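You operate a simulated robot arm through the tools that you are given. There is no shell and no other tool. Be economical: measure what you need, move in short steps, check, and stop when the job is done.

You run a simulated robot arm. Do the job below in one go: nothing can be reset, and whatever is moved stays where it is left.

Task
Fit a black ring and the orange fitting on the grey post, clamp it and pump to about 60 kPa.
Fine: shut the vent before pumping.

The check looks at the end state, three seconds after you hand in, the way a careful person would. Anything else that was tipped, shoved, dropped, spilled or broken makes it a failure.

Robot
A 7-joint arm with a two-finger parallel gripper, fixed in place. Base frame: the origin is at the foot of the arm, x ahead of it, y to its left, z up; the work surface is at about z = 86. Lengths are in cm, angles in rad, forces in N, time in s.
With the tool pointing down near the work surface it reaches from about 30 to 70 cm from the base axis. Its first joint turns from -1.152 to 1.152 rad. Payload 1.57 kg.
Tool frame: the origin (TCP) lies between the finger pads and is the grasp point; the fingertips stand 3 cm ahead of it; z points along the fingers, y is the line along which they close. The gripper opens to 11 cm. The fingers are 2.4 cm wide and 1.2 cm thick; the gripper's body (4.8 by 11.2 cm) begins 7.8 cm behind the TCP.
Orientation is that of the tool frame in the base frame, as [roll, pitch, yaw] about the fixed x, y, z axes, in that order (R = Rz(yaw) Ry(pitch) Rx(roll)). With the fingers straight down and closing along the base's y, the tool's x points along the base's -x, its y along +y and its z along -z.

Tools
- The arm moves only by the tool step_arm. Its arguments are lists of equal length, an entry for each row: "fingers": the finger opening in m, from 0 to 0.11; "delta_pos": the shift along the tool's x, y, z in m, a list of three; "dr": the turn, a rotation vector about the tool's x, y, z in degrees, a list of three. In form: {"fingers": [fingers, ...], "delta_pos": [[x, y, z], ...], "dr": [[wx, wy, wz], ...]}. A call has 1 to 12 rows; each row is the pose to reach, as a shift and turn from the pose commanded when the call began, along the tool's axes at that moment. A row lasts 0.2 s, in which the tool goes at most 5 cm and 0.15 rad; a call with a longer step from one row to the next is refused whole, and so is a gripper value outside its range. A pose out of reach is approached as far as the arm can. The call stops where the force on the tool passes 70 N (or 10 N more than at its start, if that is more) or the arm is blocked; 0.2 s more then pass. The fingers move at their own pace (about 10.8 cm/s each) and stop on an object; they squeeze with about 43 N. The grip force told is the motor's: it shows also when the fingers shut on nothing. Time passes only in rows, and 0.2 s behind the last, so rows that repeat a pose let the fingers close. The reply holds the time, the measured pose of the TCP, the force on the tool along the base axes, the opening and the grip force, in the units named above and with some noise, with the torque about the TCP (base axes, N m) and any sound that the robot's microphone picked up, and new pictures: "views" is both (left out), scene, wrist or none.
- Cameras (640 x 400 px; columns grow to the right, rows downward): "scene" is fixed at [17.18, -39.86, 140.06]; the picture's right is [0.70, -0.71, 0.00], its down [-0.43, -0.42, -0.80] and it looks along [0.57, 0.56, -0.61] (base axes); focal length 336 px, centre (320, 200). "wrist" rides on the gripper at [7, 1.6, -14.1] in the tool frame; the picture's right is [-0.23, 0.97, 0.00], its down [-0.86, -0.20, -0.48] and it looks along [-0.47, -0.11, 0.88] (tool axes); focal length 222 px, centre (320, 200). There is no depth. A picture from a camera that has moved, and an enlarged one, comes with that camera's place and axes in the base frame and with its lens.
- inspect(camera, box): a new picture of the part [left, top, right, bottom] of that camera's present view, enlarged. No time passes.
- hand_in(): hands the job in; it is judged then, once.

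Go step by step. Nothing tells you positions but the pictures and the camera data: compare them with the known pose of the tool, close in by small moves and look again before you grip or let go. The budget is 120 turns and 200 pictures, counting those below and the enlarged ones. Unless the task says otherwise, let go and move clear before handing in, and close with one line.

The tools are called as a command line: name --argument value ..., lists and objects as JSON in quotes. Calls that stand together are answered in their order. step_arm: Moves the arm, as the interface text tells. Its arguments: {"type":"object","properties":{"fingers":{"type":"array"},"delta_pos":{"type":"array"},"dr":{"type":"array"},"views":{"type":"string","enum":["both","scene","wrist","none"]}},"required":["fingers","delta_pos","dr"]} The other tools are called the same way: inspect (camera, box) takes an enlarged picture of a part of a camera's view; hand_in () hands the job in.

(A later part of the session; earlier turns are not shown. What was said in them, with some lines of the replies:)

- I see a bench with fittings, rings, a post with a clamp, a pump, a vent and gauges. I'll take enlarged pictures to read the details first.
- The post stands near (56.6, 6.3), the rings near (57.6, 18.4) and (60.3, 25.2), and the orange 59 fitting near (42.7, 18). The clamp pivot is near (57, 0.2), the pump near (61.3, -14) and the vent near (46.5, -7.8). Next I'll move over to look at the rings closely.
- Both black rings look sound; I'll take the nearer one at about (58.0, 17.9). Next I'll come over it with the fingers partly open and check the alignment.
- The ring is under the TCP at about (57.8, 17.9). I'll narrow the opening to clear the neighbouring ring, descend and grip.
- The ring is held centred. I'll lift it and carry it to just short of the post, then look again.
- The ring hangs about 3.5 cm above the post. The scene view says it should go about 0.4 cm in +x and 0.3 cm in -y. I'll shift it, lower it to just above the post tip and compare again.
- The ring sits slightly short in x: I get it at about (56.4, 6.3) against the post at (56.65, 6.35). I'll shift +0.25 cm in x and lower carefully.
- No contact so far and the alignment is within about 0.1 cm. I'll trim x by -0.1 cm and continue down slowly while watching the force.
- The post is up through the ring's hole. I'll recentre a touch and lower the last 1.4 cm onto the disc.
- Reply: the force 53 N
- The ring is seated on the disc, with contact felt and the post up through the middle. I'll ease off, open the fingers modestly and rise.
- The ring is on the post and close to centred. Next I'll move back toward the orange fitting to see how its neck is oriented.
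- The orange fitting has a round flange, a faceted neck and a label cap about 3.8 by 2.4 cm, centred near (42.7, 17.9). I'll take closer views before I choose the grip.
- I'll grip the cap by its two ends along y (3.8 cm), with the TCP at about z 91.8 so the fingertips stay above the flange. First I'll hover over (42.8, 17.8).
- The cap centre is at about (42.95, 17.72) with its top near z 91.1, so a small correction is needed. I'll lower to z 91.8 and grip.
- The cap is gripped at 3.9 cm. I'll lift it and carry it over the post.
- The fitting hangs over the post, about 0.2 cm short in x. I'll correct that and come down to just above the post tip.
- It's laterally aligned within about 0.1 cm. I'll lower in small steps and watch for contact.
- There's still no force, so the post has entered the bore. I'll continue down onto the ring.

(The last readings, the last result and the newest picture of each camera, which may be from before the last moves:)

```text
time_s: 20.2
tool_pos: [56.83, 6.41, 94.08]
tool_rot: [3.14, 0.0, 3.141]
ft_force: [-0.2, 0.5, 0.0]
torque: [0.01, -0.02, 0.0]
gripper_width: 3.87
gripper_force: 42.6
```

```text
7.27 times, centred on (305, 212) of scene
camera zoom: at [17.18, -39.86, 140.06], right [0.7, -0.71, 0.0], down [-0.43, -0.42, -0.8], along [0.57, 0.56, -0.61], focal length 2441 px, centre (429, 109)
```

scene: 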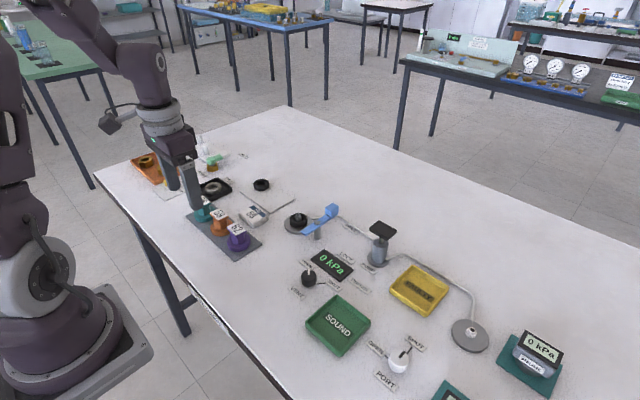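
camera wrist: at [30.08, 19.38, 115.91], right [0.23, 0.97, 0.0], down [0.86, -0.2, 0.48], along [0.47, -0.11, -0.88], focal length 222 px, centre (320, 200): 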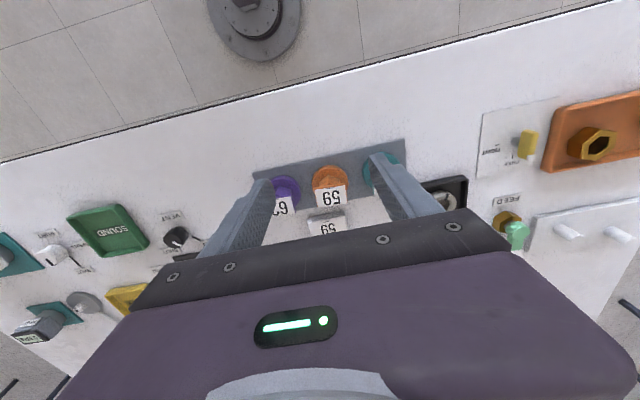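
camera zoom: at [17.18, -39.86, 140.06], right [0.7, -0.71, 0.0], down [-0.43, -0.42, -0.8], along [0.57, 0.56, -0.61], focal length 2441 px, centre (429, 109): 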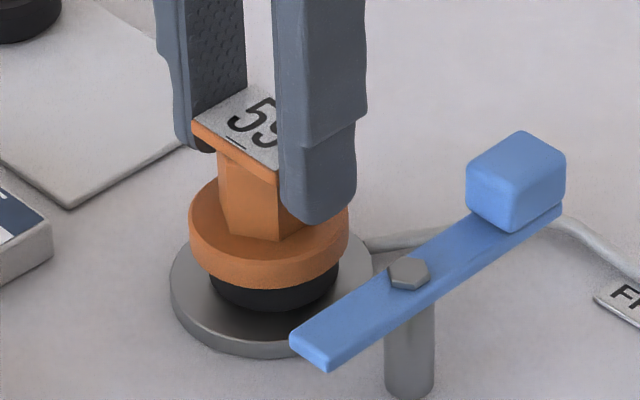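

Still free; continuing down until contact.

step_arm --fingers '[0.02, 0.02, 0.02, 0.02, 0.02]' --delta_pos '[[0, 0, 0.002], [0, 0, 0.004], [0, 0, 0.006], [0, 0, 0.008], [0, 0, 0.01]]' --dr '[[0, 0, 0], [0, 0, 0], [0, 0, 0], [0, 0, 0], [0, 0, 0]]' --views "none"

inspect --camera "scene" --box '[270, 185, 340, 240]'

inspect --camera "wrist" --box '[220, 80, 420, 205]'

```text
time_s: 21.4
tool_pos: [56.97, 6.44, 93.06]
tool_rot: [3.141, 0.004, -3.141]
ft_force: [4.7, 2.4, 36.0]
torque: [0.02, -0.23, 0.02]
gripper_width: 3.89
gripper_force: 43.6
```

```text
7.27 times, centred on (305, 212) of scene
camera zoom: at [17.12, -39.86, 140.07], right [0.7, -0.71, 0.0], down [-0.43, -0.42, -0.8], along [0.57, 0.56, -0.61], focal length 2441 px, centre (429, 109)
```

zoom: 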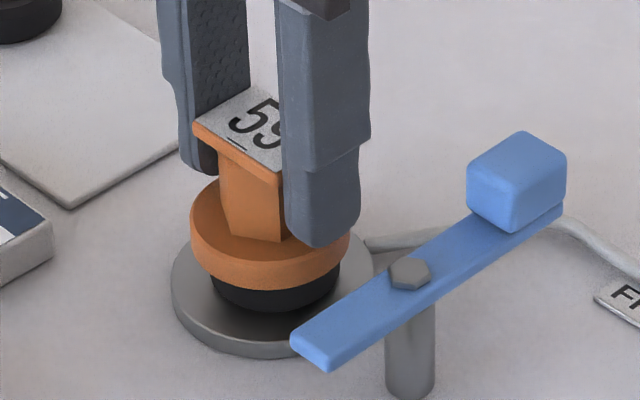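

```text
3.20 times, centred on (320, 142) of wrist
camera zoom: at [49.93, 7.92, 107.26], right [0.23, 0.97, 0.0], down [0.85, -0.2, 0.48], along [0.47, -0.11, -0.88], focal length 711 px, centre (320, 384)
```

zoom: 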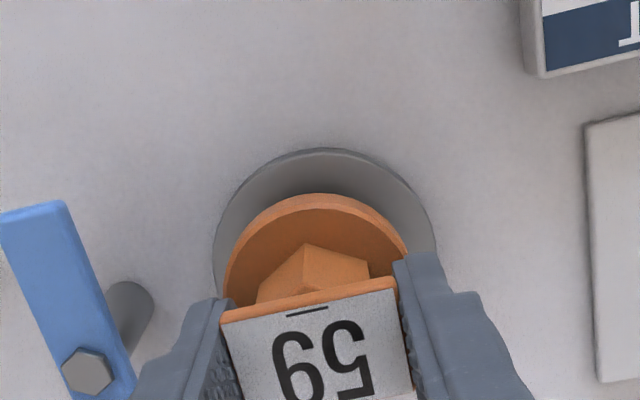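

The fitting rests on the ring over the post (36 N contact), with the cap having slid slightly in the grip. I'll open and rise clear.

step_arm --fingers '[0.05, 0.05, 0.05, 0.05, 0.05, 0.05]' --delta_pos '[[0, 0, -0.001], [0, 0, -0.001], [0, 0, -0.02], [0, 0, -0.05], [0, 0, -0.09], [0, 0, -0.09]]' --dr '[[0, 0, 0], [0, 0, 0], [0, 0, 0], [0, 0, 0], [0, 0, 0], [0, 0, 0]]' --views "none"

inspect --camera "scene" --box '[270, 185, 340, 240]'

inspect --camera "wrist" --box '[200, 80, 440, 230]'

```text
time_s: 22.8
tool_pos: [56.85, 6.36, 101.98]
tool_rot: [-3.141, 0.0, 3.14]
ft_force: [-0.9, 0.3, -0.7]
torque: [0.0, -0.01, 0.0]
gripper_width: 5.02
gripper_force: 0.0
```

```text
7.27 times, centred on (305, 212) of scene
camera zoom: at [17.18, -39.86, 140.06], right [0.7, -0.71, 0.0], down [-0.43, -0.42, -0.8], along [0.57, 0.56, -0.61], focal length 2441 px, centre (429, 109)
```

zoom: 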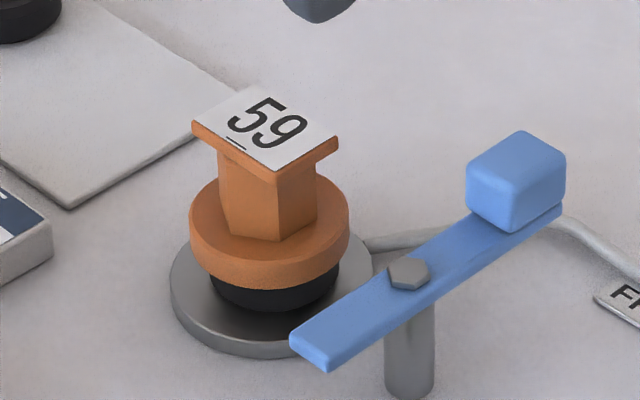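

```text
2.67 times, centred on (320, 155) of wrist
camera zoom: at [49.83, 7.98, 116.22], right [0.23, 0.97, 0.0], down [0.85, -0.2, 0.48], along [0.47, -0.11, -0.88], focal length 592 px, centre (320, 320)
```

zoom: 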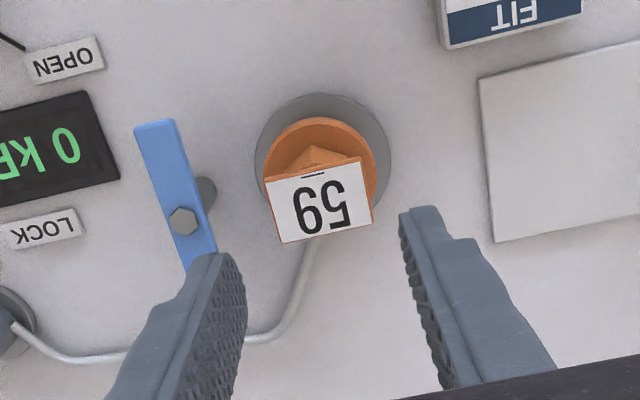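

The fitting is seated upright. The clamp lever lies along x with its pivot at about (56.9, 0.3) and its handle block near (61.4, 0.2). I'll hover over the handle to grip it and swing it -90° toward LOCK.

step_arm --fingers '[0.05, 0.05, 0.04, 0.04]' --delta_pos '[[-0.022, -0.03, 0], [-0.0455, -0.0606, 0.0], [-0.0455, -0.0606, 0.03], [-0.0455, -0.0606, 0.03]]' --dr '[[0, 0, 0], [0, 0, 0], [0, 0, 0], [0, 0, 0]]' --views "none"

inspect --camera "scene" --box '[285, 165, 365, 230]'

inspect --camera "wrist" --box '[200, 80, 440, 230]'

```text
time_s: 23.8
tool_pos: [61.52, 0.22, 98.84]
tool_rot: [-3.14, 0.0, -3.141]
ft_force: [0.1, -0.3, -0.2]
torque: [0.0, 0.03, -0.01]
gripper_width: 4.0
gripper_force: 0.0
```

```text
6.15 times, centred on (325, 198) of scene
camera zoom: at [17.18, -39.86, 140.06], right [0.7, -0.71, 0.0], down [-0.43, -0.42, -0.8], along [0.57, 0.56, -0.61], focal length 2065 px, centre (289, 215)
```

zoom: 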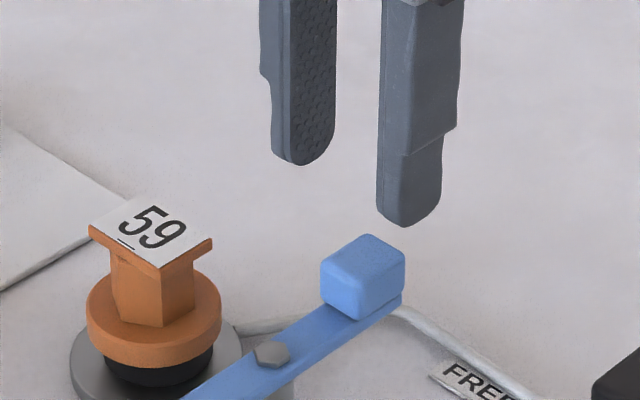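

```text
2.67 times, centred on (320, 155) of wrist
camera zoom: at [54.51, 1.85, 113.04], right [0.23, 0.97, 0.0], down [0.86, -0.2, 0.48], along [0.47, -0.11, -0.88], focal length 592 px, centre (320, 320)
```

zoom: 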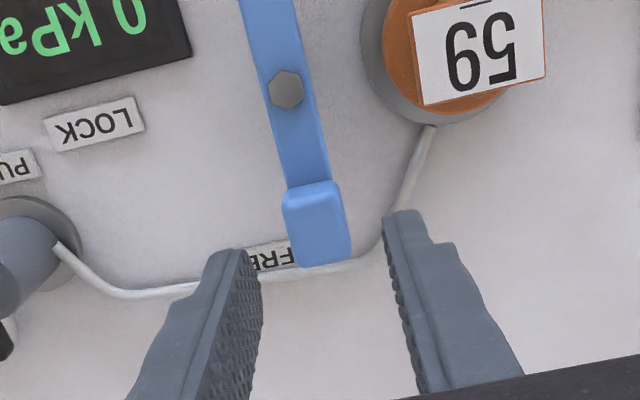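

The handle block is under the TCP, about 2.2 cm wide. I'll descend and grip it.

step_arm --fingers '[0.04, 0.04, 0.04, 0.015, 0.015, 0.015, 0.015]' --delta_pos '[[0.001, -0.0005, 0.02], [0.001, -0.0005, 0.04], [0.001, -0.0005, 0.059], [0.001, -0.0005, 0.059], [0.001, -0.0005, 0.059], [0.001, -0.0005, 0.059], [0.001, -0.0005, 0.059]]' --dr '[[0, 0, 0], [0, 0, 0], [0, 0, 0], [0, 0, 0], [0, 0, 0], [0, 0, 0], [0, 0, 0]]' --views "none"

inspect --camera "scene" --box '[285, 165, 365, 230]'

```text
time_s: 25.4
tool_pos: [61.17, 0.17, 93.02]
tool_rot: [-3.141, 0.001, 3.141]
ft_force: [-2.5, -15.2, 2.6]
torque: [0.02, -0.06, 0.41]
gripper_width: 2.19
gripper_force: 34.8
```

```text
6.15 times, centred on (325, 198) of scene
camera zoom: at [17.16, -39.9, 140.05], right [0.7, -0.71, 0.0], down [-0.43, -0.42, -0.8], along [0.57, 0.56, -0.61], focal length 2065 px, centre (289, 215)
```

zoom: 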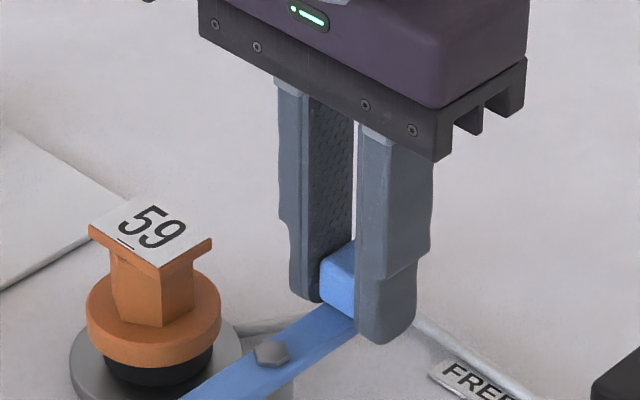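

Gripped. I'll swing the lever half the way along its arc and check the forces.

step_arm --fingers '[0.015, 0.015, 0.015, 0.015, 0.015, 0.015]' --delta_pos '[[0.0004, -0.0061, 0], [0.0017, -0.0121, 0], [0.0038, -0.0179, 0], [0.0067, -0.0233, 0], [0.0103, -0.0283, 0], [0.0146, -0.0327, 0]]' --dr '[[0, 0, 8], [0, 0, 16], [0, 0, 24], [0, 0, 32], [0, 0, 40], [0, 0, 48]]' --views "none"

inspect --camera "scene" --box '[275, 165, 365, 235]'

```text
time_s: 26.8
tool_pos: [59.9, -3.0, 93.11]
tool_rot: [3.14, 0.001, 2.301]
ft_force: [6.9, -14.5, -26.0]
torque: [-0.15, -0.06, 0.14]
gripper_width: 2.18
gripper_force: 34.4
```

```text
5.71 times, centred on (320, 200) of scene
camera zoom: at [17.24, -39.9, 140.04], right [0.7, -0.71, 0.0], down [-0.43, -0.42, -0.8], along [0.57, 0.56, -0.61], focal length 1918 px, centre (320, 200)
```

zoom: 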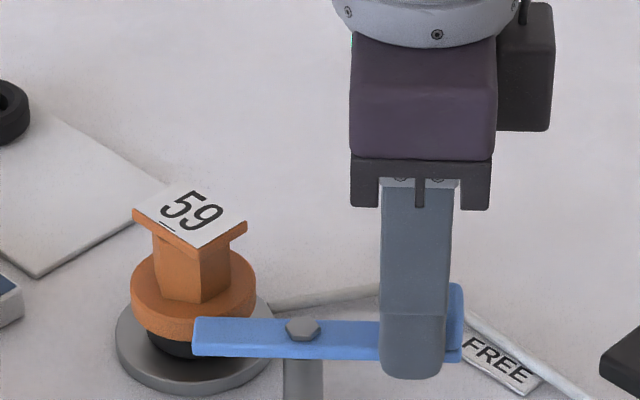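

The lever is turning well and the tip is coming over the flange. The downward pull suggests the lever sinks as it turns, so I'll finish the arc while following down slightly.

step_arm --fingers '[0.015, 0.015, 0.015, 0.015, 0.015, 0.015]' --delta_pos '[[0.0004, -0.0061, 0.001], [0.0017, -0.0121, 0.002], [0.0038, -0.0179, 0.003], [0.0067, -0.0233, 0.003], [0.0103, -0.0283, 0.003], [0.0113, -0.0294, 0.003]]' --dr '[[0, 0, 8], [0, 0, 16], [0, 0, 24], [0, 0, 32], [0, 0, 40], [0, 0, 42]]' --views "none"

inspect --camera "scene" --box '[275, 165, 365, 235]'

```text
time_s: 28.2
tool_pos: [56.98, -4.12, 92.92]
tool_rot: [3.138, 0.0, 1.57]
ft_force: [4.5, 0.9, 29.2]
torque: [0.21, 0.12, 0.02]
gripper_width: 2.18
gripper_force: 34.6
```

```text
5.71 times, centred on (320, 200) of scene
camera zoom: at [17.14, -39.85, 140.07], right [0.7, -0.71, 0.0], down [-0.43, -0.42, -0.8], along [0.57, 0.56, -0.61], focal length 1918 px, centre (320, 200)
```

zoom: 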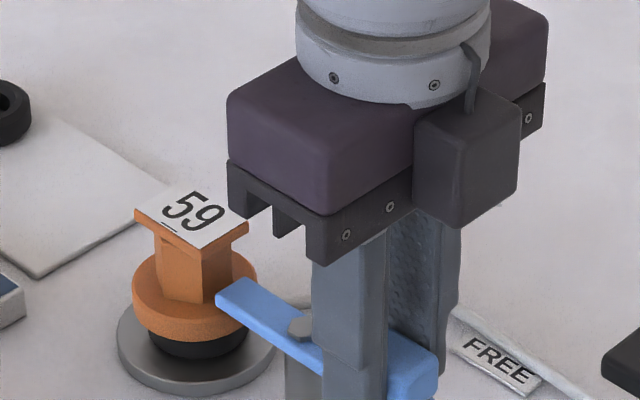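

The lever points at LOCK with its tip over the flange. I'll release, rise and look.

step_arm --fingers '[0.04, 0.04, 0.04, 0.04, 0.04]' --delta_pos '[[0, 0, -0.003], [0, 0, -0.003], [0, 0, -0.03], [0, 0, -0.07], [0, 0, -0.09]]' --dr '[[0, 0, 0], [0, 0, 0], [0, 0, 0], [0, 0, 0], [0, 0, 0]]'

inspect --camera "scene" --box '[265, 185, 365, 265]'

```text
time_s: 29.4
tool_pos: [56.94, -3.95, 101.77]
tool_rot: [-3.141, 0.001, 1.57]
ft_force: [0.6, -0.1, -0.8]
torque: [0.01, -0.02, 0.0]
gripper_width: 4.03
gripper_force: 0.0
camera wrist: at [58.63, 2.83, 116.02], right [0.97, -0.23, 0.0], down [-0.2, -0.85, 0.48], along [-0.11, -0.47, -0.88], focal length 222 px, centre (320, 200)
```

scene: 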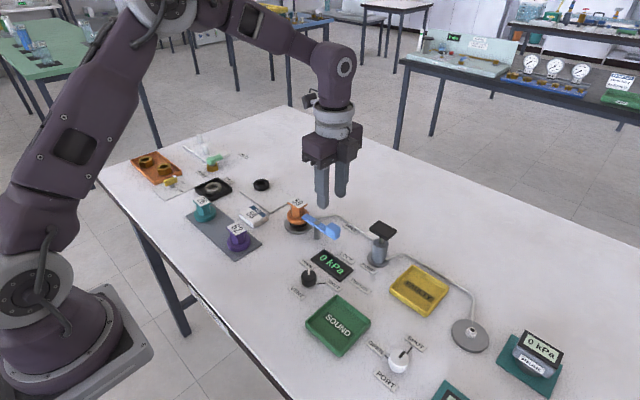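
wrist: 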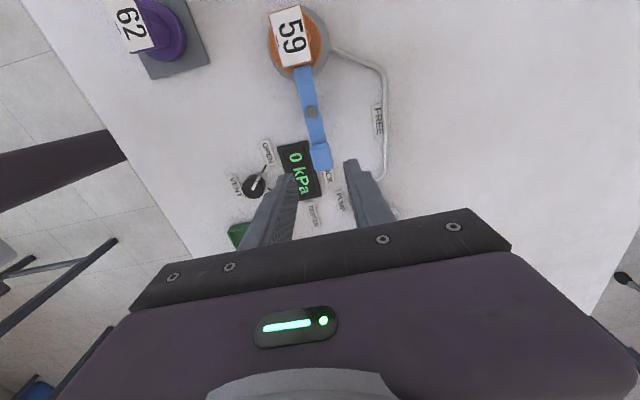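

```text
5.00 times, centred on (315, 225) of scene
camera zoom: at [17.17, -39.86, 140.06], right [0.7, -0.71, 0.0], down [-0.43, -0.42, -0.8], along [0.57, 0.56, -0.61], focal length 1678 px, centre (345, 75)
```

zoom: 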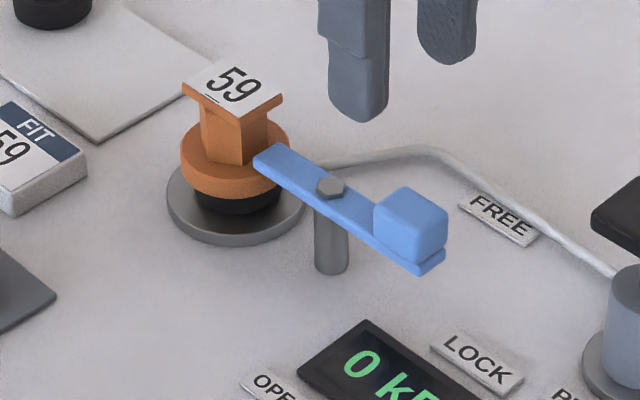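

The clamp is locked over the flange. Next is the vent knob at about (46.5, -7.8). I'll move over it while turning the gripper back to its first yaw, to leave turning room.

step_arm --fingers '[0.05, 0.05, 0.05, 0.05, 0.05, 0.05, 0.05, 0.05, 0.05, 0.05, 0.05, 0.05]' --delta_pos '[[-0.003, -0.009, 0], [-0.006, -0.018, 0], [-0.009, -0.027, 0], [-0.012, -0.036, 0], [-0.016, -0.045, 0], [-0.019, -0.054, 0], [-0.022, -0.063, 0.005], [-0.026, -0.072, 0.01], [-0.03, -0.081, 0.015], [-0.033, -0.09, 0.02], [-0.036, -0.098, 0.025], [-0.0385, -0.104, 0.03]]' --dr '[[0, 0, -7.5], [0, 0, -15], [0, 0, -22.5], [0, 0, -30], [0, 0, -37.5], [0, 0, -45], [0, 0, -52.5], [0, 0, -60], [0, 0, -67.5], [0, 0, -75], [0, 0, -82.5], [0, 0, -90]]'

inspect --camera "scene" --box '[275, 245, 355, 305]'

inspect --camera "wrist" --box '[220, 80, 420, 205]'

```text
time_s: 32.0
tool_pos: [46.46, -7.98, 98.64]
tool_rot: [-3.141, 0.0, -3.139]
ft_force: [-0.5, 0.5, -0.5]
torque: [0.01, -0.03, 0.01]
gripper_width: 5.0
gripper_force: 0.0
camera wrist: at [39.57, -6.44, 112.94], right [0.22, 0.97, 0.0], down [0.86, -0.2, 0.48], along [0.47, -0.11, -0.88], focal length 222 px, centre (320, 200)
```

scene: 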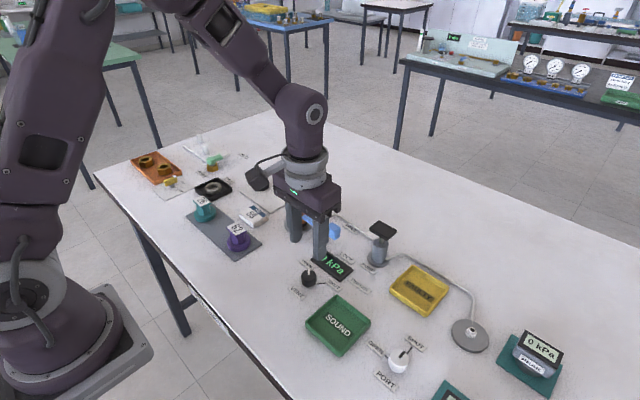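
wrist: 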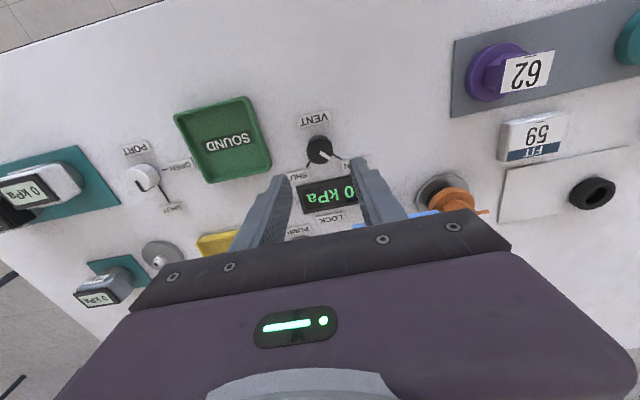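

```text
6.67 times, centred on (315, 275) of scene
camera zoom: at [17.18, -39.86, 140.06], right [0.7, -0.71, 0.0], down [-0.43, -0.42, -0.8], along [0.57, 0.56, -0.61], focal length 2237 px, centre (353, -300)
```

zoom: 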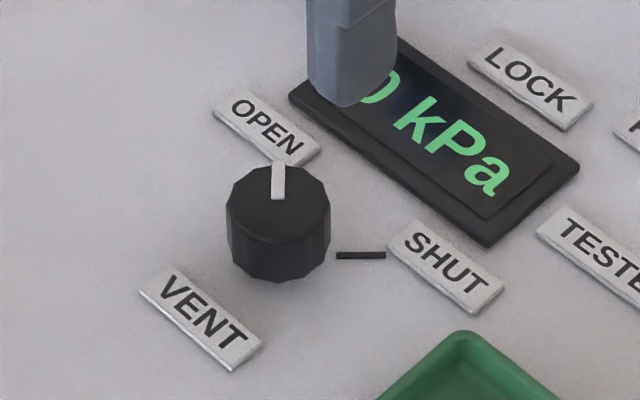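

```text
3.20 times, centred on (320, 142) of wrist
camera zoom: at [39.57, -6.44, 112.94], right [0.22, 0.97, 0.0], down [0.86, -0.2, 0.48], along [0.47, -0.11, -0.88], focal length 711 px, centre (320, 384)
```

zoom: 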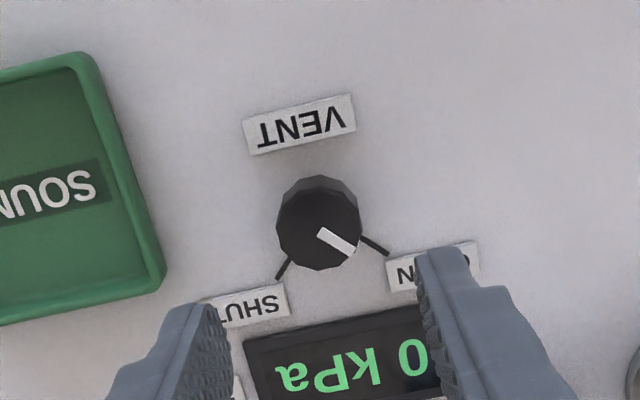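

The knob is round, about 3.1 cm across with its top near z 88, centred near (46.8, -8.0). The pointer is at OPEN and needs about -93°. I'll lower to just above the knob and check the alignment.

step_arm --fingers '[0.044, 0.044, 0.044]' --delta_pos '[[-0.003, 0, 0.03], [-0.003, 0, 0.055], [-0.003, 0, 0.068]]' --dr '[[0, 0, 0], [0, 0, 0], [0, 0, 0]]' --views "none"

inspect --camera "scene" --box '[275, 245, 355, 305]'

inspect --camera "wrist" --box '[220, 80, 420, 205]'

```text
time_s: 32.8
tool_pos: [46.89, -8.04, 91.86]
tool_rot: [-3.141, 0.002, -3.141]
ft_force: [-0.5, 0.3, 0.3]
torque: [-0.03, 0.03, -0.01]
gripper_width: 4.39
gripper_force: 0.1
```

```text
6.67 times, centred on (315, 275) of scene
camera zoom: at [17.18, -39.86, 140.06], right [0.7, -0.71, 0.0], down [-0.43, -0.42, -0.8], along [0.57, 0.56, -0.61], focal length 2237 px, centre (353, -300)
```

zoom: 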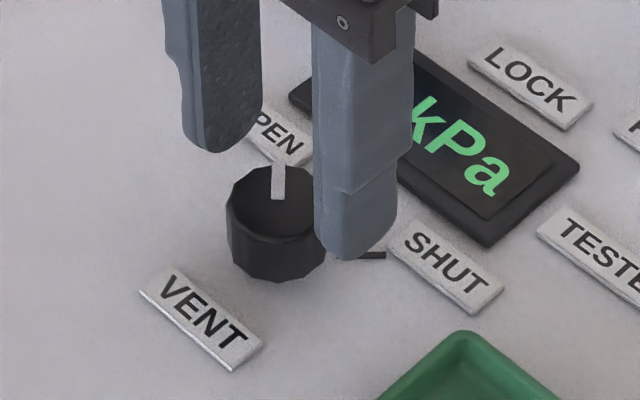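

```text
3.20 times, centred on (320, 142) of wrist
camera zoom: at [39.98, -6.49, 106.12], right [0.23, 0.97, 0.0], down [0.86, -0.2, 0.48], along [0.47, -0.11, -0.88], focal length 711 px, centre (320, 384)
```

zoom: 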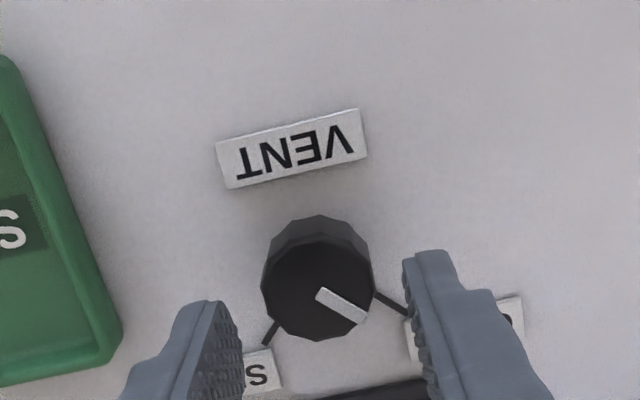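

Aligned to about 0.1 cm. I'll descend with the tips just above the labels and grip the knob.

step_arm --fingers '[0.044, 0.044, 0.044, 0.02, 0.02, 0.02]' --delta_pos '[[0, -0.001, 0.008], [0, -0.001, 0.016], [0, -0.001, 0.0195], [0, -0.001, 0.0195], [0, -0.001, 0.0195], [0, -0.001, 0.0195]]' --dr '[[0, 0, 0], [0, 0, 0], [0, 0, 0], [0, 0, 0], [0, 0, 0], [0, 0, 0]]' --views "none"

inspect --camera "scene" --box '[275, 245, 355, 305]'

```text
time_s: 34.2
tool_pos: [46.89, -8.01, 90.19]
tool_rot: [3.141, 0.0, -3.141]
ft_force: [-0.3, 15.5, 2.8]
torque: [0.46, -0.38, -0.08]
gripper_width: 2.87
gripper_force: 38.8
```

```text
6.67 times, centred on (315, 275) of scene
camera zoom: at [17.17, -39.82, 140.08], right [0.7, -0.71, 0.0], down [-0.43, -0.43, -0.8], along [0.57, 0.56, -0.61], focal length 2237 px, centre (353, -300)
```

zoom: 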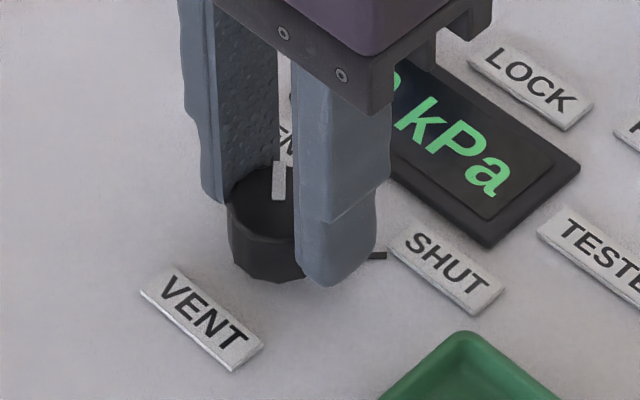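

Gripped. I'll turn the knob 90° clockwise (seen from above), toward SHUT.

step_arm --fingers '[0.02, 0.02, 0.02, 0.02, 0.02, 0.02, 0.02, 0.02, 0.02, 0.02, 0.02, 0.02]' --delta_pos '[[0, 0.001, 0], [0, 0.001, 0], [0, 0.001, 0], [0, 0.001, 0], [0, 0.001, 0], [0, 0.001, 0], [0, 0.001, 0], [0, 0.001, 0], [0, 0.001, 0], [0, 0.001, 0], [0, 0.001, 0], [0, 0.001, 0]]' --dr '[[0, 0, 7.6], [0, 0, 15.2], [0, 0, 22.8], [0, 0, 30.4], [0, 0, 38], [0, 0, 45.6], [0, 0, 53.2], [0, 0, 60.8], [0, 0, 68.4], [0, 0, 76], [0, 0, 83.6], [0, 0, 91]]' --views "none"

inspect --camera "scene" --box '[275, 245, 355, 305]'

inspect --camera "wrist" --box '[220, 80, 420, 205]'

```text
time_s: 36.8
tool_pos: [46.51, -8.21, 90.08]
tool_rot: [-3.138, 0.002, 1.553]
ft_force: [-32.8, -27.5, 9.4]
torque: [-0.7, 0.44, 0.52]
gripper_width: 2.91
gripper_force: 38.8
```

```text
6.67 times, centred on (315, 275) of scene
camera zoom: at [17.08, -39.93, 140.06], right [0.7, -0.71, 0.0], down [-0.43, -0.42, -0.8], along [0.57, 0.56, -0.61], focal length 2237 px, centre (353, -300)
```

zoom: 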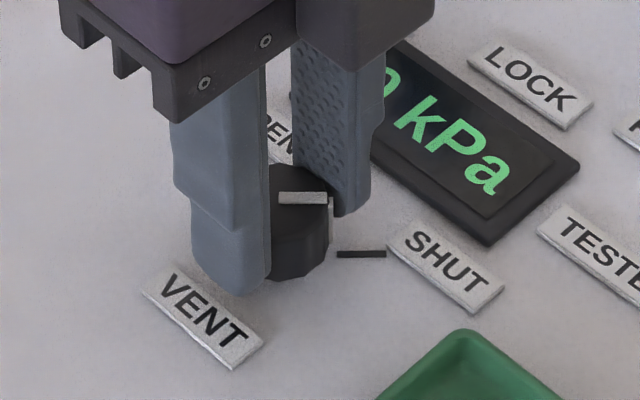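

```text
3.20 times, centred on (320, 142) of wrist
camera zoom: at [48.37, -1.26, 104.23], right [0.97, -0.24, 0.0], down [-0.21, -0.85, 0.48], along [-0.12, -0.47, -0.88], focal length 711 px, centre (320, 384)
```

zoom: 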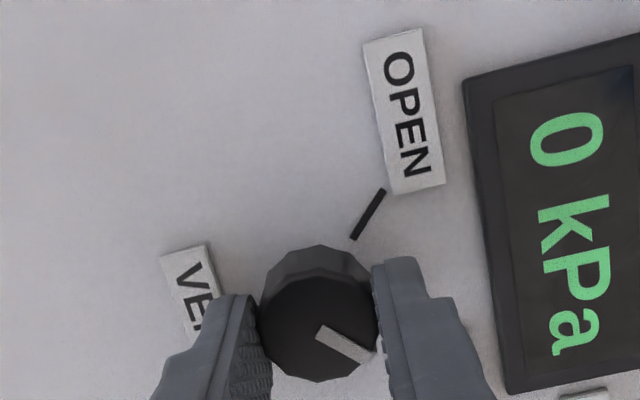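

The pointer now lines up with SHUT. I'll release with a small opening and rise.

step_arm --fingers '[0.04, 0.04, 0.04, 0.04, 0.04]' --delta_pos '[[0, 0, 0], [0, 0, 0], [0, 0, -0.03], [0, 0, -0.07], [0, 0, -0.1]]' --dr '[[0, 0, 0], [0, 0, 0], [0, 0, 0], [0, 0, 0], [0, 0, 0]]' --views "scene"

inspect --camera "scene" --box '[275, 245, 355, 305]'

inspect --camera "scene" --box '[340, 205, 440, 285]'

inspect --camera "scene" --box '[360, 325, 440, 390]'

```text
time_s: 38.0
tool_pos: [46.77, -7.98, 100.11]
tool_rot: [-3.141, 0.0, 1.554]
ft_force: [0.2, -0.4, -0.5]
torque: [0.01, -0.03, 0.0]
gripper_width: 4.0
gripper_force: 0.1
```

scene: 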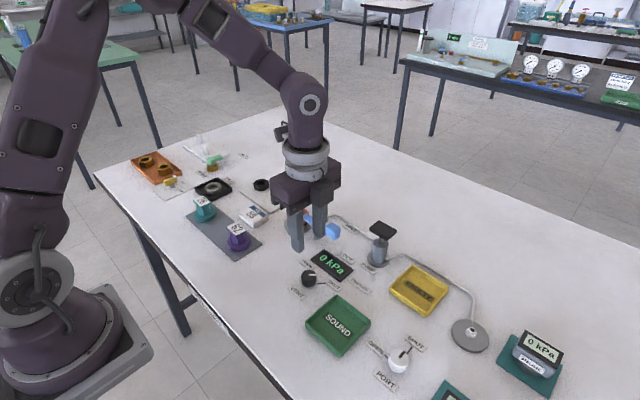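

```text
6.67 times, centred on (315, 275) of scene
camera zoom: at [17.18, -39.86, 140.06], right [0.7, -0.71, 0.0], down [-0.43, -0.42, -0.8], along [0.57, 0.56, -0.61], focal length 2237 px, centre (353, -300)
```

zoom: 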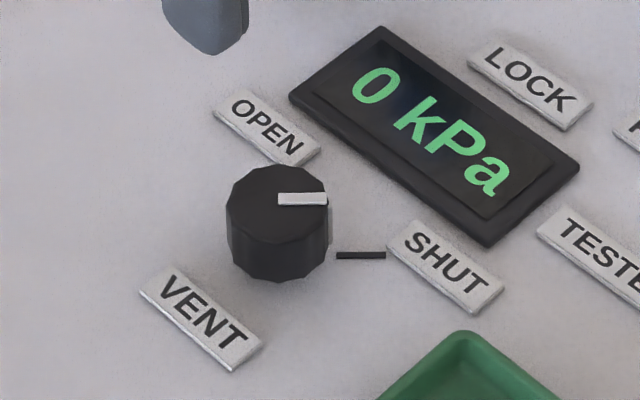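

```text
5.00 times, centred on (390, 245) of scene
camera zoom: at [17.18, -39.86, 140.06], right [0.7, -0.71, 0.0], down [-0.43, -0.42, -0.8], along [0.57, 0.56, -0.61], focal length 1678 px, centre (-30, -25)
```

zoom: 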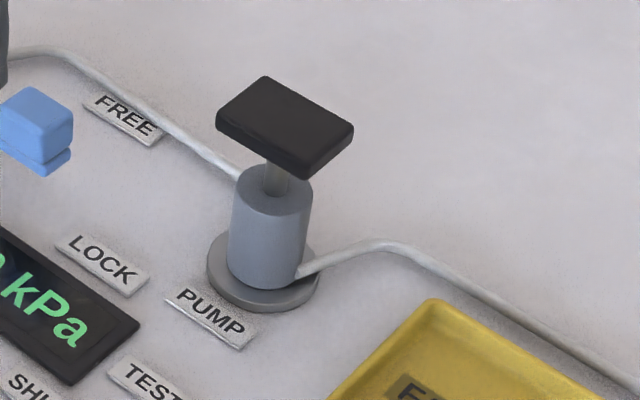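

```text
6.15 times, centred on (400, 358) of scene
camera zoom: at [17.18, -39.86, 140.06], right [0.7, -0.71, 0.0], down [-0.43, -0.42, -0.8], along [0.57, 0.56, -0.61], focal length 2065 px, centre (-172, -769)
```

zoom: 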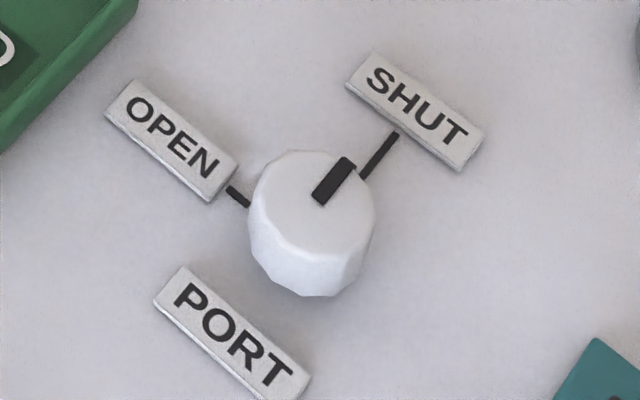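

The vent reads SHUT and the port valve is already SHUT. The pump plate's top is at about (61.3, -13.9, 95.2). I'll move above it with closed fingers.

step_arm --fingers '[0.0, 0.0, 0.0, 0.0, 0.0]' --delta_pos '[[-0.014, 0.036, -0.01], [-0.028, 0.073, -0.01], [-0.043, 0.11, -0.01], [-0.0568, 0.1463, -0.01], [-0.0568, 0.1463, -0.01]]' --dr '[[0, 0, 0], [0, 0, 0], [0, 0, 0], [0, 0, 0], [0, 0, 0]]' --views "none"

inspect --camera "scene" --box '[320, 195, 440, 285]'

inspect --camera "wrist" --box '[220, 80, 420, 225]'

```text
time_s: 39.2
tool_pos: [61.23, -14.09, 101.12]
tool_rot: [-3.141, 0.0, 1.553]
ft_force: [-0.1, -0.6, -0.1]
torque: [0.01, -0.01, 0.01]
gripper_width: 0.02
gripper_force: 20.8
```

```text
4.44 times, centred on (380, 240) of scene
camera zoom: at [17.18, -39.86, 140.06], right [0.7, -0.71, 0.0], down [-0.43, -0.42, -0.8], along [0.57, 0.56, -0.61], focal length 1492 px, centre (53, 22)
```

zoom: 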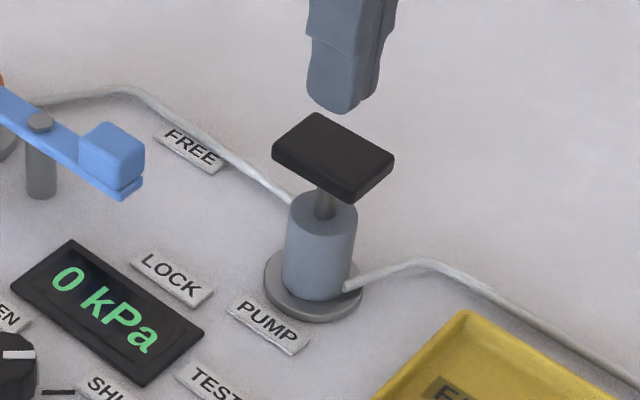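

```text
2.76 times, centred on (320, 152) of wrist
camera zoom: at [63.12, -7.14, 115.18], right [0.97, -0.24, 0.0], down [-0.21, -0.85, 0.48], along [-0.12, -0.46, -0.88], focal length 613 px, centre (320, 331)
```

zoom: 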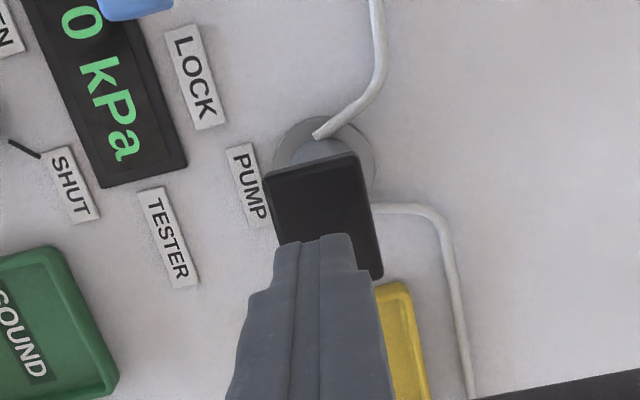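

It's well placed over the plate. I'll press down gently for the first partial stroke and read the tester.

step_arm --fingers '[0.0, 0.0, 0.0, 0.0, 0.0]' --delta_pos '[[0, 0, 0.015], [0, 0, 0.025], [0, 0, 0.03], [0, 0, 0.034], [0, 0, 0.038]]' --dr '[[0, 0, 0], [0, 0, 0], [0, 0, 0], [0, 0, 0], [0, 0, 0]]' --views "none"

inspect --camera "scene" --box '[320, 195, 440, 285]'

```text
time_s: 40.4
tool_pos: [61.43, -14.07, 97.27]
tool_rot: [3.141, 0.002, 1.553]
ft_force: [1.6, 0.5, 2.3]
torque: [0.0, -0.02, 0.02]
gripper_width: 0.0
gripper_force: 21.4
```

```text
4.44 times, centred on (380, 240) of scene
camera zoom: at [17.18, -39.86, 140.06], right [0.7, -0.71, 0.0], down [-0.43, -0.42, -0.8], along [0.57, 0.56, -0.61], focal length 1492 px, centre (53, 22)
```

zoom: 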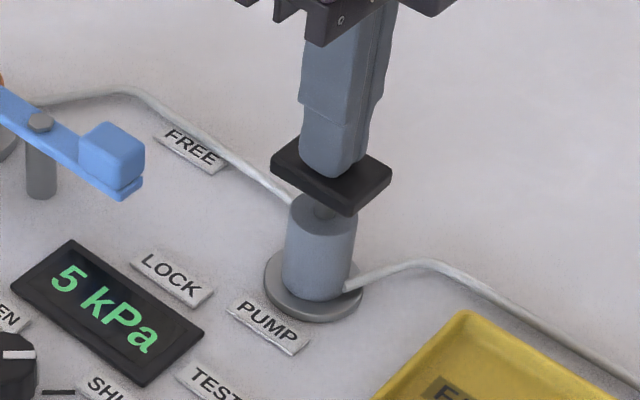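

5 kPa, so the system holds and responds. I'll press further in small steps.

step_arm --fingers '[0.0, 0.0, 0.0, 0.0]' --delta_pos '[[0, 0, 0.003], [0, 0, 0.006], [0, 0, 0.008], [0, 0, 0.008]]' --dr '[[0, 0, 0], [0, 0, 0], [0, 0, 0], [0, 0, 0]]' --views "none"

inspect --camera "scene" --box '[320, 195, 440, 285]'

```text
time_s: 41.4
tool_pos: [61.32, -13.86, 96.47]
tool_rot: [-3.141, 0.0, 1.552]
ft_force: [1.0, -0.7, 2.4]
torque: [-0.02, -0.05, 0.0]
gripper_width: 0.02
gripper_force: 21.4
```

```text
4.44 times, centred on (380, 240) of scene
camera zoom: at [17.17, -39.86, 140.06], right [0.7, -0.71, 0.0], down [-0.43, -0.42, -0.8], along [0.57, 0.56, -0.61], focal length 1492 px, centre (53, 22)
```

zoom: 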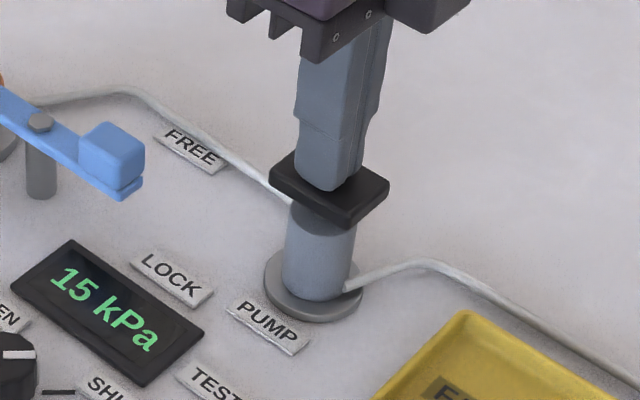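

15 kPa, at about 12.5 kPa per cm. I'll finish this stroke, let the plate return and see whether the pressure holds.

step_arm --fingers '[0.0, 0.0, 0.0, 0.0]' --delta_pos '[[0, 0, 0.002], [0, 0, 0.004], [0, 0, 0.005], [0, 0, 0.005]]' --dr '[[0, 0, 0], [0, 0, 0], [0, 0, 0], [0, 0, 0]]' --views "none"

inspect --camera "scene" --box '[320, 195, 440, 285]'

```text
time_s: 42.4
tool_pos: [61.4, -13.85, 96.03]
tool_rot: [3.141, -0.001, 1.553]
ft_force: [-1.0, 0.9, 2.9]
torque: [0.03, 0.0, 0.01]
gripper_width: 0.0
gripper_force: 21.1
heard: click
```

```text
4.44 times, centred on (380, 240) of scene
camera zoom: at [17.16, -39.86, 140.07], right [0.7, -0.71, 0.0], down [-0.43, -0.42, -0.8], along [0.57, 0.56, -0.61], focal length 1492 px, centre (53, 22)
```

zoom: 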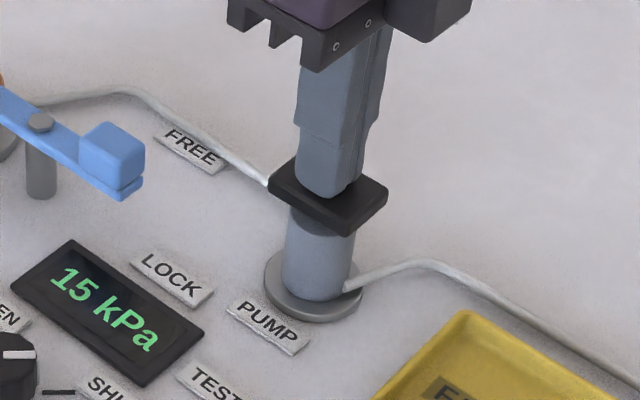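

A click came at the end of the stroke, at 15 kPa. I'll raise to let the plunger return and check that it holds.

step_arm --fingers '[0.0, 0.0, 0.0, 0.0]' --delta_pos '[[0, 0, -0.015], [0, 0, -0.029], [0, 0, -0.029], [0, 0, -0.029]]' --dr '[[0, 0, 0], [0, 0, 0], [0, 0, 0], [0, 0, 0]]' --views "none"

inspect --camera "scene" --box '[320, 195, 440, 285]'

```text
time_s: 43.4
tool_pos: [61.29, -14.18, 98.98]
tool_rot: [3.141, 0.001, 1.552]
ft_force: [-0.4, -0.1, -0.2]
torque: [-0.02, -0.02, 0.04]
gripper_width: 0.0
gripper_force: 21.2
```

```text
4.44 times, centred on (380, 240) of scene
camera zoom: at [17.18, -39.86, 140.06], right [0.7, -0.71, 0.0], down [-0.43, -0.42, -0.8], along [0.57, 0.56, -0.61], focal length 1492 px, centre (53, 22)
```

zoom: 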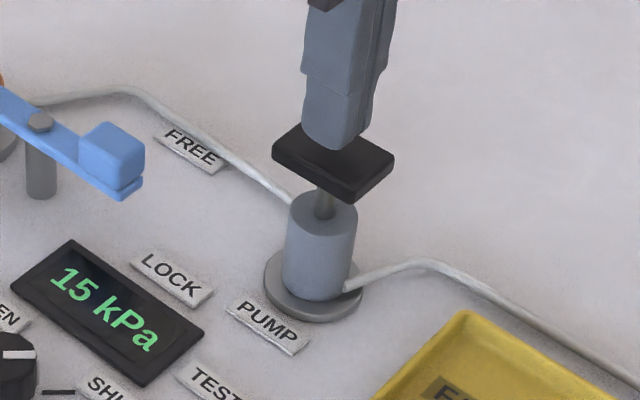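

It holds 15 kPa and the plunger returned. I'll make a second full stroke and release.

step_arm --fingers '[0.0, 0.0, 0.0, 0.0, 0.0, 0.0, 0.0, 0.0]' --delta_pos '[[0, 0, 0.01], [0, 0, 0.018], [0, 0, 0.025], [0, 0, 0.029], [0, 0, 0.029], [0, 0, 0.015], [0, 0, 0.0], [0, 0, 0.0]]' --dr '[[0, 0, 0], [0, 0, 0], [0, 0, 0], [0, 0, 0], [0, 0, 0], [0, 0, 0], [0, 0, 0], [0, 0, 0]]' --views "none"

inspect --camera "scene" --box '[320, 195, 440, 285]'

```text
time_s: 45.2
tool_pos: [61.27, -13.89, 98.91]
tool_rot: [-3.142, 0.0, 1.552]
ft_force: [-0.3, 0.6, 0.2]
torque: [-0.02, -0.01, -0.01]
gripper_width: 0.02
gripper_force: 21.3
heard: click
```

```text
4.44 times, centred on (380, 240) of scene
camera zoom: at [17.18, -39.86, 140.06], right [0.7, -0.71, 0.0], down [-0.43, -0.42, -0.8], along [0.57, 0.56, -0.61], focal length 1492 px, centre (53, 22)
```

zoom: 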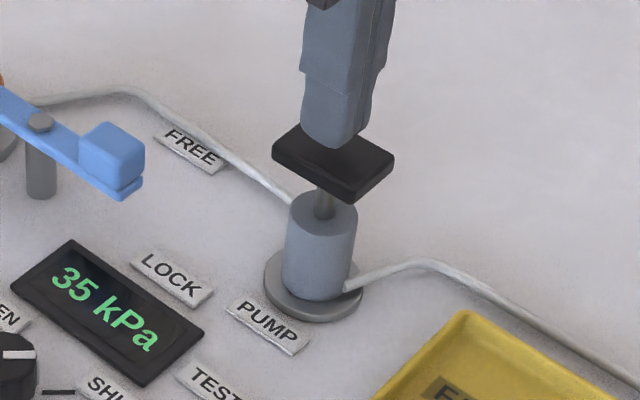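

35 kPa. I'll make a third full stroke.

step_arm --fingers '[0.0, 0.0, 0.0, 0.0, 0.0, 0.0, 0.0, 0.0]' --delta_pos '[[0, 0, 0.01], [0, 0, 0.018], [0, 0, 0.025], [0, 0, 0.029], [0, 0, 0.029], [0, 0, 0.015], [0, 0, 0.0], [0, 0, 0.0]]' --dr '[[0, 0, 0], [0, 0, 0], [0, 0, 0], [0, 0, 0], [0, 0, 0], [0, 0, 0], [0, 0, 0], [0, 0, 0]]' --views "none"

inspect --camera "scene" --box '[320, 195, 440, 285]'

```text
time_s: 47.0
tool_pos: [61.39, -13.88, 98.92]
tool_rot: [3.14, 0.0, 1.554]
ft_force: [0.1, 0.5, -0.1]
torque: [-0.03, 0.01, 0.01]
gripper_width: 0.0
gripper_force: 21.6
heard: click
```

```text
4.44 times, centred on (380, 240) of scene
camera zoom: at [17.18, -39.86, 140.06], right [0.7, -0.71, 0.0], down [-0.43, -0.42, -0.8], along [0.57, 0.56, -0.61], focal length 1492 px, centre (53, 22)
```

zoom: 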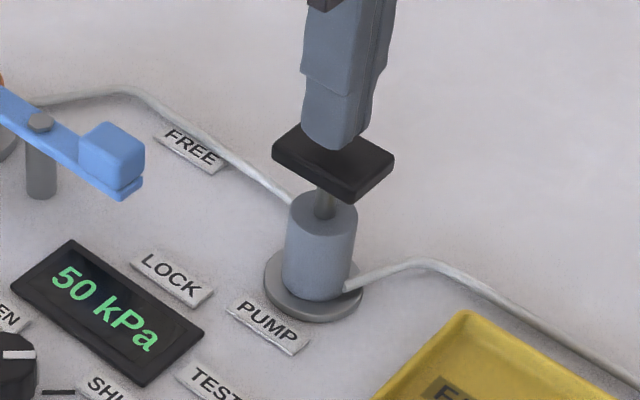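

50 kPa. I need about half a stroke more, so I'll press down partially and read.

step_arm --fingers '[0.0, 0.0, 0.0]' --delta_pos '[[0, 0, 0.01], [0, 0, 0.017], [0, 0, 0.017]]' --dr '[[0, 0, 0], [0, 0, 0], [0, 0, 0]]' --views "none"

inspect --camera "scene" --box '[320, 195, 440, 285]'

```text
time_s: 47.8
tool_pos: [61.35, -13.95, 97.21]
tool_rot: [3.141, 0.0, 1.554]
ft_force: [-0.8, 0.7, 2.2]
torque: [0.0, 0.03, 0.0]
gripper_width: 0.0
gripper_force: 21.4
```

```text
4.44 times, centred on (380, 240) of scene
camera zoom: at [17.17, -39.86, 140.07], right [0.7, -0.71, 0.0], down [-0.43, -0.42, -0.8], along [0.57, 0.56, -0.61], focal length 1492 px, centre (53, 22)
```

zoom: 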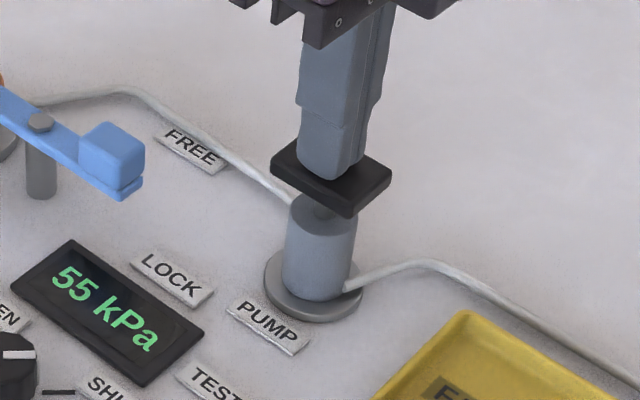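

I see 55 kPa, and a little more is needed. Next I'll step down 0.2 cm.

step_arm --fingers '[0.0, 0.0]' --delta_pos '[[0, 0, 0.002], [0, 0, 0.002]]' --dr '[[0, 0, 0], [0, 0, 0]]' --views "none"

inspect --camera "scene" --box '[320, 240, 370, 285]'

```text
time_s: 48.4
tool_pos: [61.22, -13.88, 96.99]
tool_rot: [-3.141, 0.001, 1.553]
ft_force: [-0.8, 0.7, 2.3]
torque: [-0.02, -0.02, -0.03]
gripper_width: 0.03
gripper_force: 21.0
```

```text
8.89 times, centred on (345, 262) of scene
camera zoom: at [17.17, -39.86, 140.07], right [0.7, -0.71, 0.0], down [-0.43, -0.42, -0.8], along [0.57, 0.56, -0.61], focal length 2983 px, centre (98, -356)
```

zoom: 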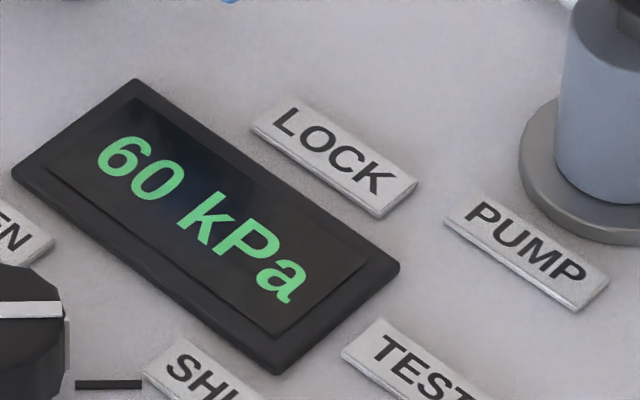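

60 kPa is shown, probably just over the rounding edge. I'll go a hair further to sit mid-band, then rise clear and check that it holds.

step_arm --fingers '[0.0, 0.0, 0.0, 0.0, 0.0, 0.0]' --delta_pos '[[0, 0, 0.0015], [0, 0, 0.0015], [0, 0, -0.02], [0, 0, -0.06], [0, 0, -0.1], [0, 0, -0.1]]' --dr '[[0, 0, 0], [0, 0, 0], [0, 0, 0], [0, 0, 0], [0, 0, 0], [0, 0, 0]]' --views "scene"

inspect --camera "scene" --box '[260, 190, 420, 300]'

```text
time_s: 49.8
tool_pos: [61.23, -14.17, 106.89]
tool_rot: [3.14, -0.001, 1.553]
ft_force: [0.5, 0.5, -0.2]
torque: [0.0, -0.02, -0.01]
gripper_width: 0.01
gripper_force: 21.4
```

scene: 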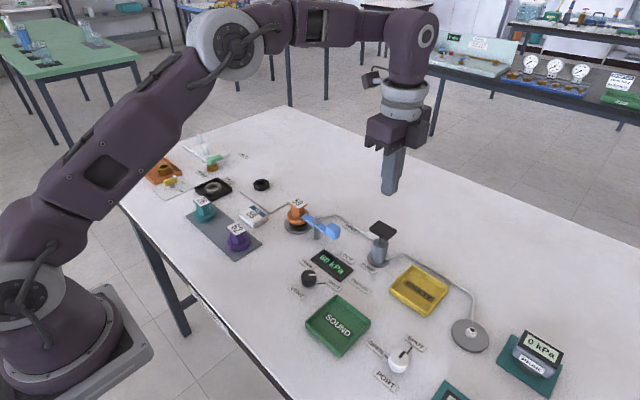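

```text
3.64 times, centred on (340, 245) of scene
camera zoom: at [17.18, -39.86, 140.06], right [0.7, -0.71, 0.0], down [-0.43, -0.42, -0.8], along [0.57, 0.56, -0.61], focal length 1220 px, centre (247, 36)
```

zoom: 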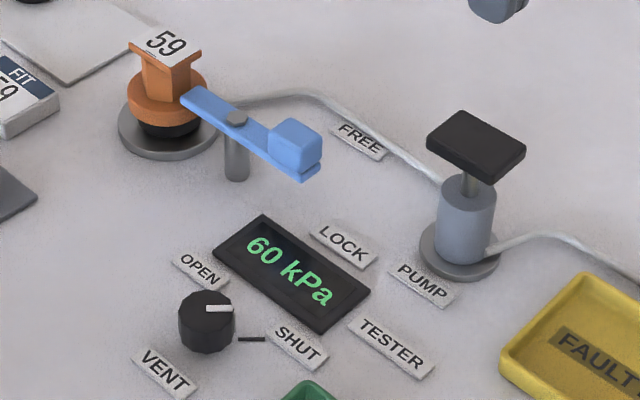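

Everything reads right. I'll wait a few seconds to confirm there is no slow leak.

step_arm --fingers '[0.02, 0.02, 0.02, 0.02, 0.02, 0.02, 0.02, 0.02, 0.02, 0.02, 0.02, 0.02]' --delta_pos '[[0, 0, 0], [0, 0, 0], [0, 0, 0], [0, 0, 0], [0, 0, 0], [0, 0, 0], [0, 0, 0], [0, 0, 0], [0, 0, 0], [0, 0, 0], [0, 0, 0], [0, 0, 0]]' --dr '[[0, 0, 0], [0, 0, 0], [0, 0, 0], [0, 0, 0], [0, 0, 0], [0, 0, 0], [0, 0, 0], [0, 0, 0], [0, 0, 0], [0, 0, 0], [0, 0, 0], [0, 0, 0]]' --views "none"

inspect --camera "scene" --box '[260, 190, 420, 300]'

```text
time_s: 52.4
tool_pos: [61.17, -14.16, 106.77]
tool_rot: [3.141, 0.0, 1.553]
ft_force: [-0.8, 1.0, 1.2]
torque: [0.05, 0.0, -0.02]
gripper_width: 2.03
gripper_force: 0.1
```

```text
3.64 times, centred on (340, 245) of scene
camera zoom: at [17.18, -39.86, 140.06], right [0.7, -0.71, 0.0], down [-0.43, -0.42, -0.8], along [0.57, 0.56, -0.61], focal length 1220 px, centre (247, 36)
```

zoom: 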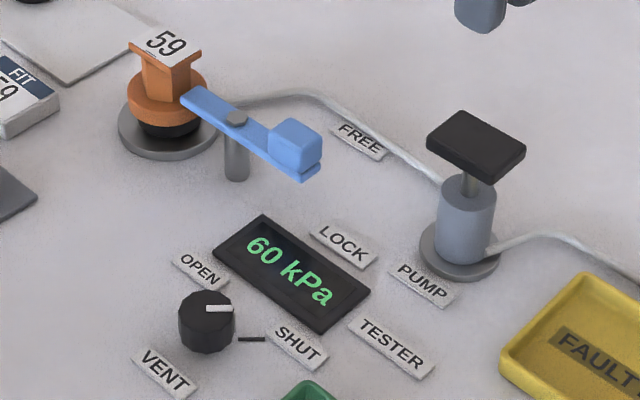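

The tester holds at 60 kPa with the clamp locked, the vent shut and the arm clear. I'm handing in.

hand_in

```text
The job is handed in.
```

The black ring and the orange fitting (59) are on the grey post and clamped. I shut the vent before pumping, and the tester was still showing 60 kPa about three seconds after I let go of the pump.
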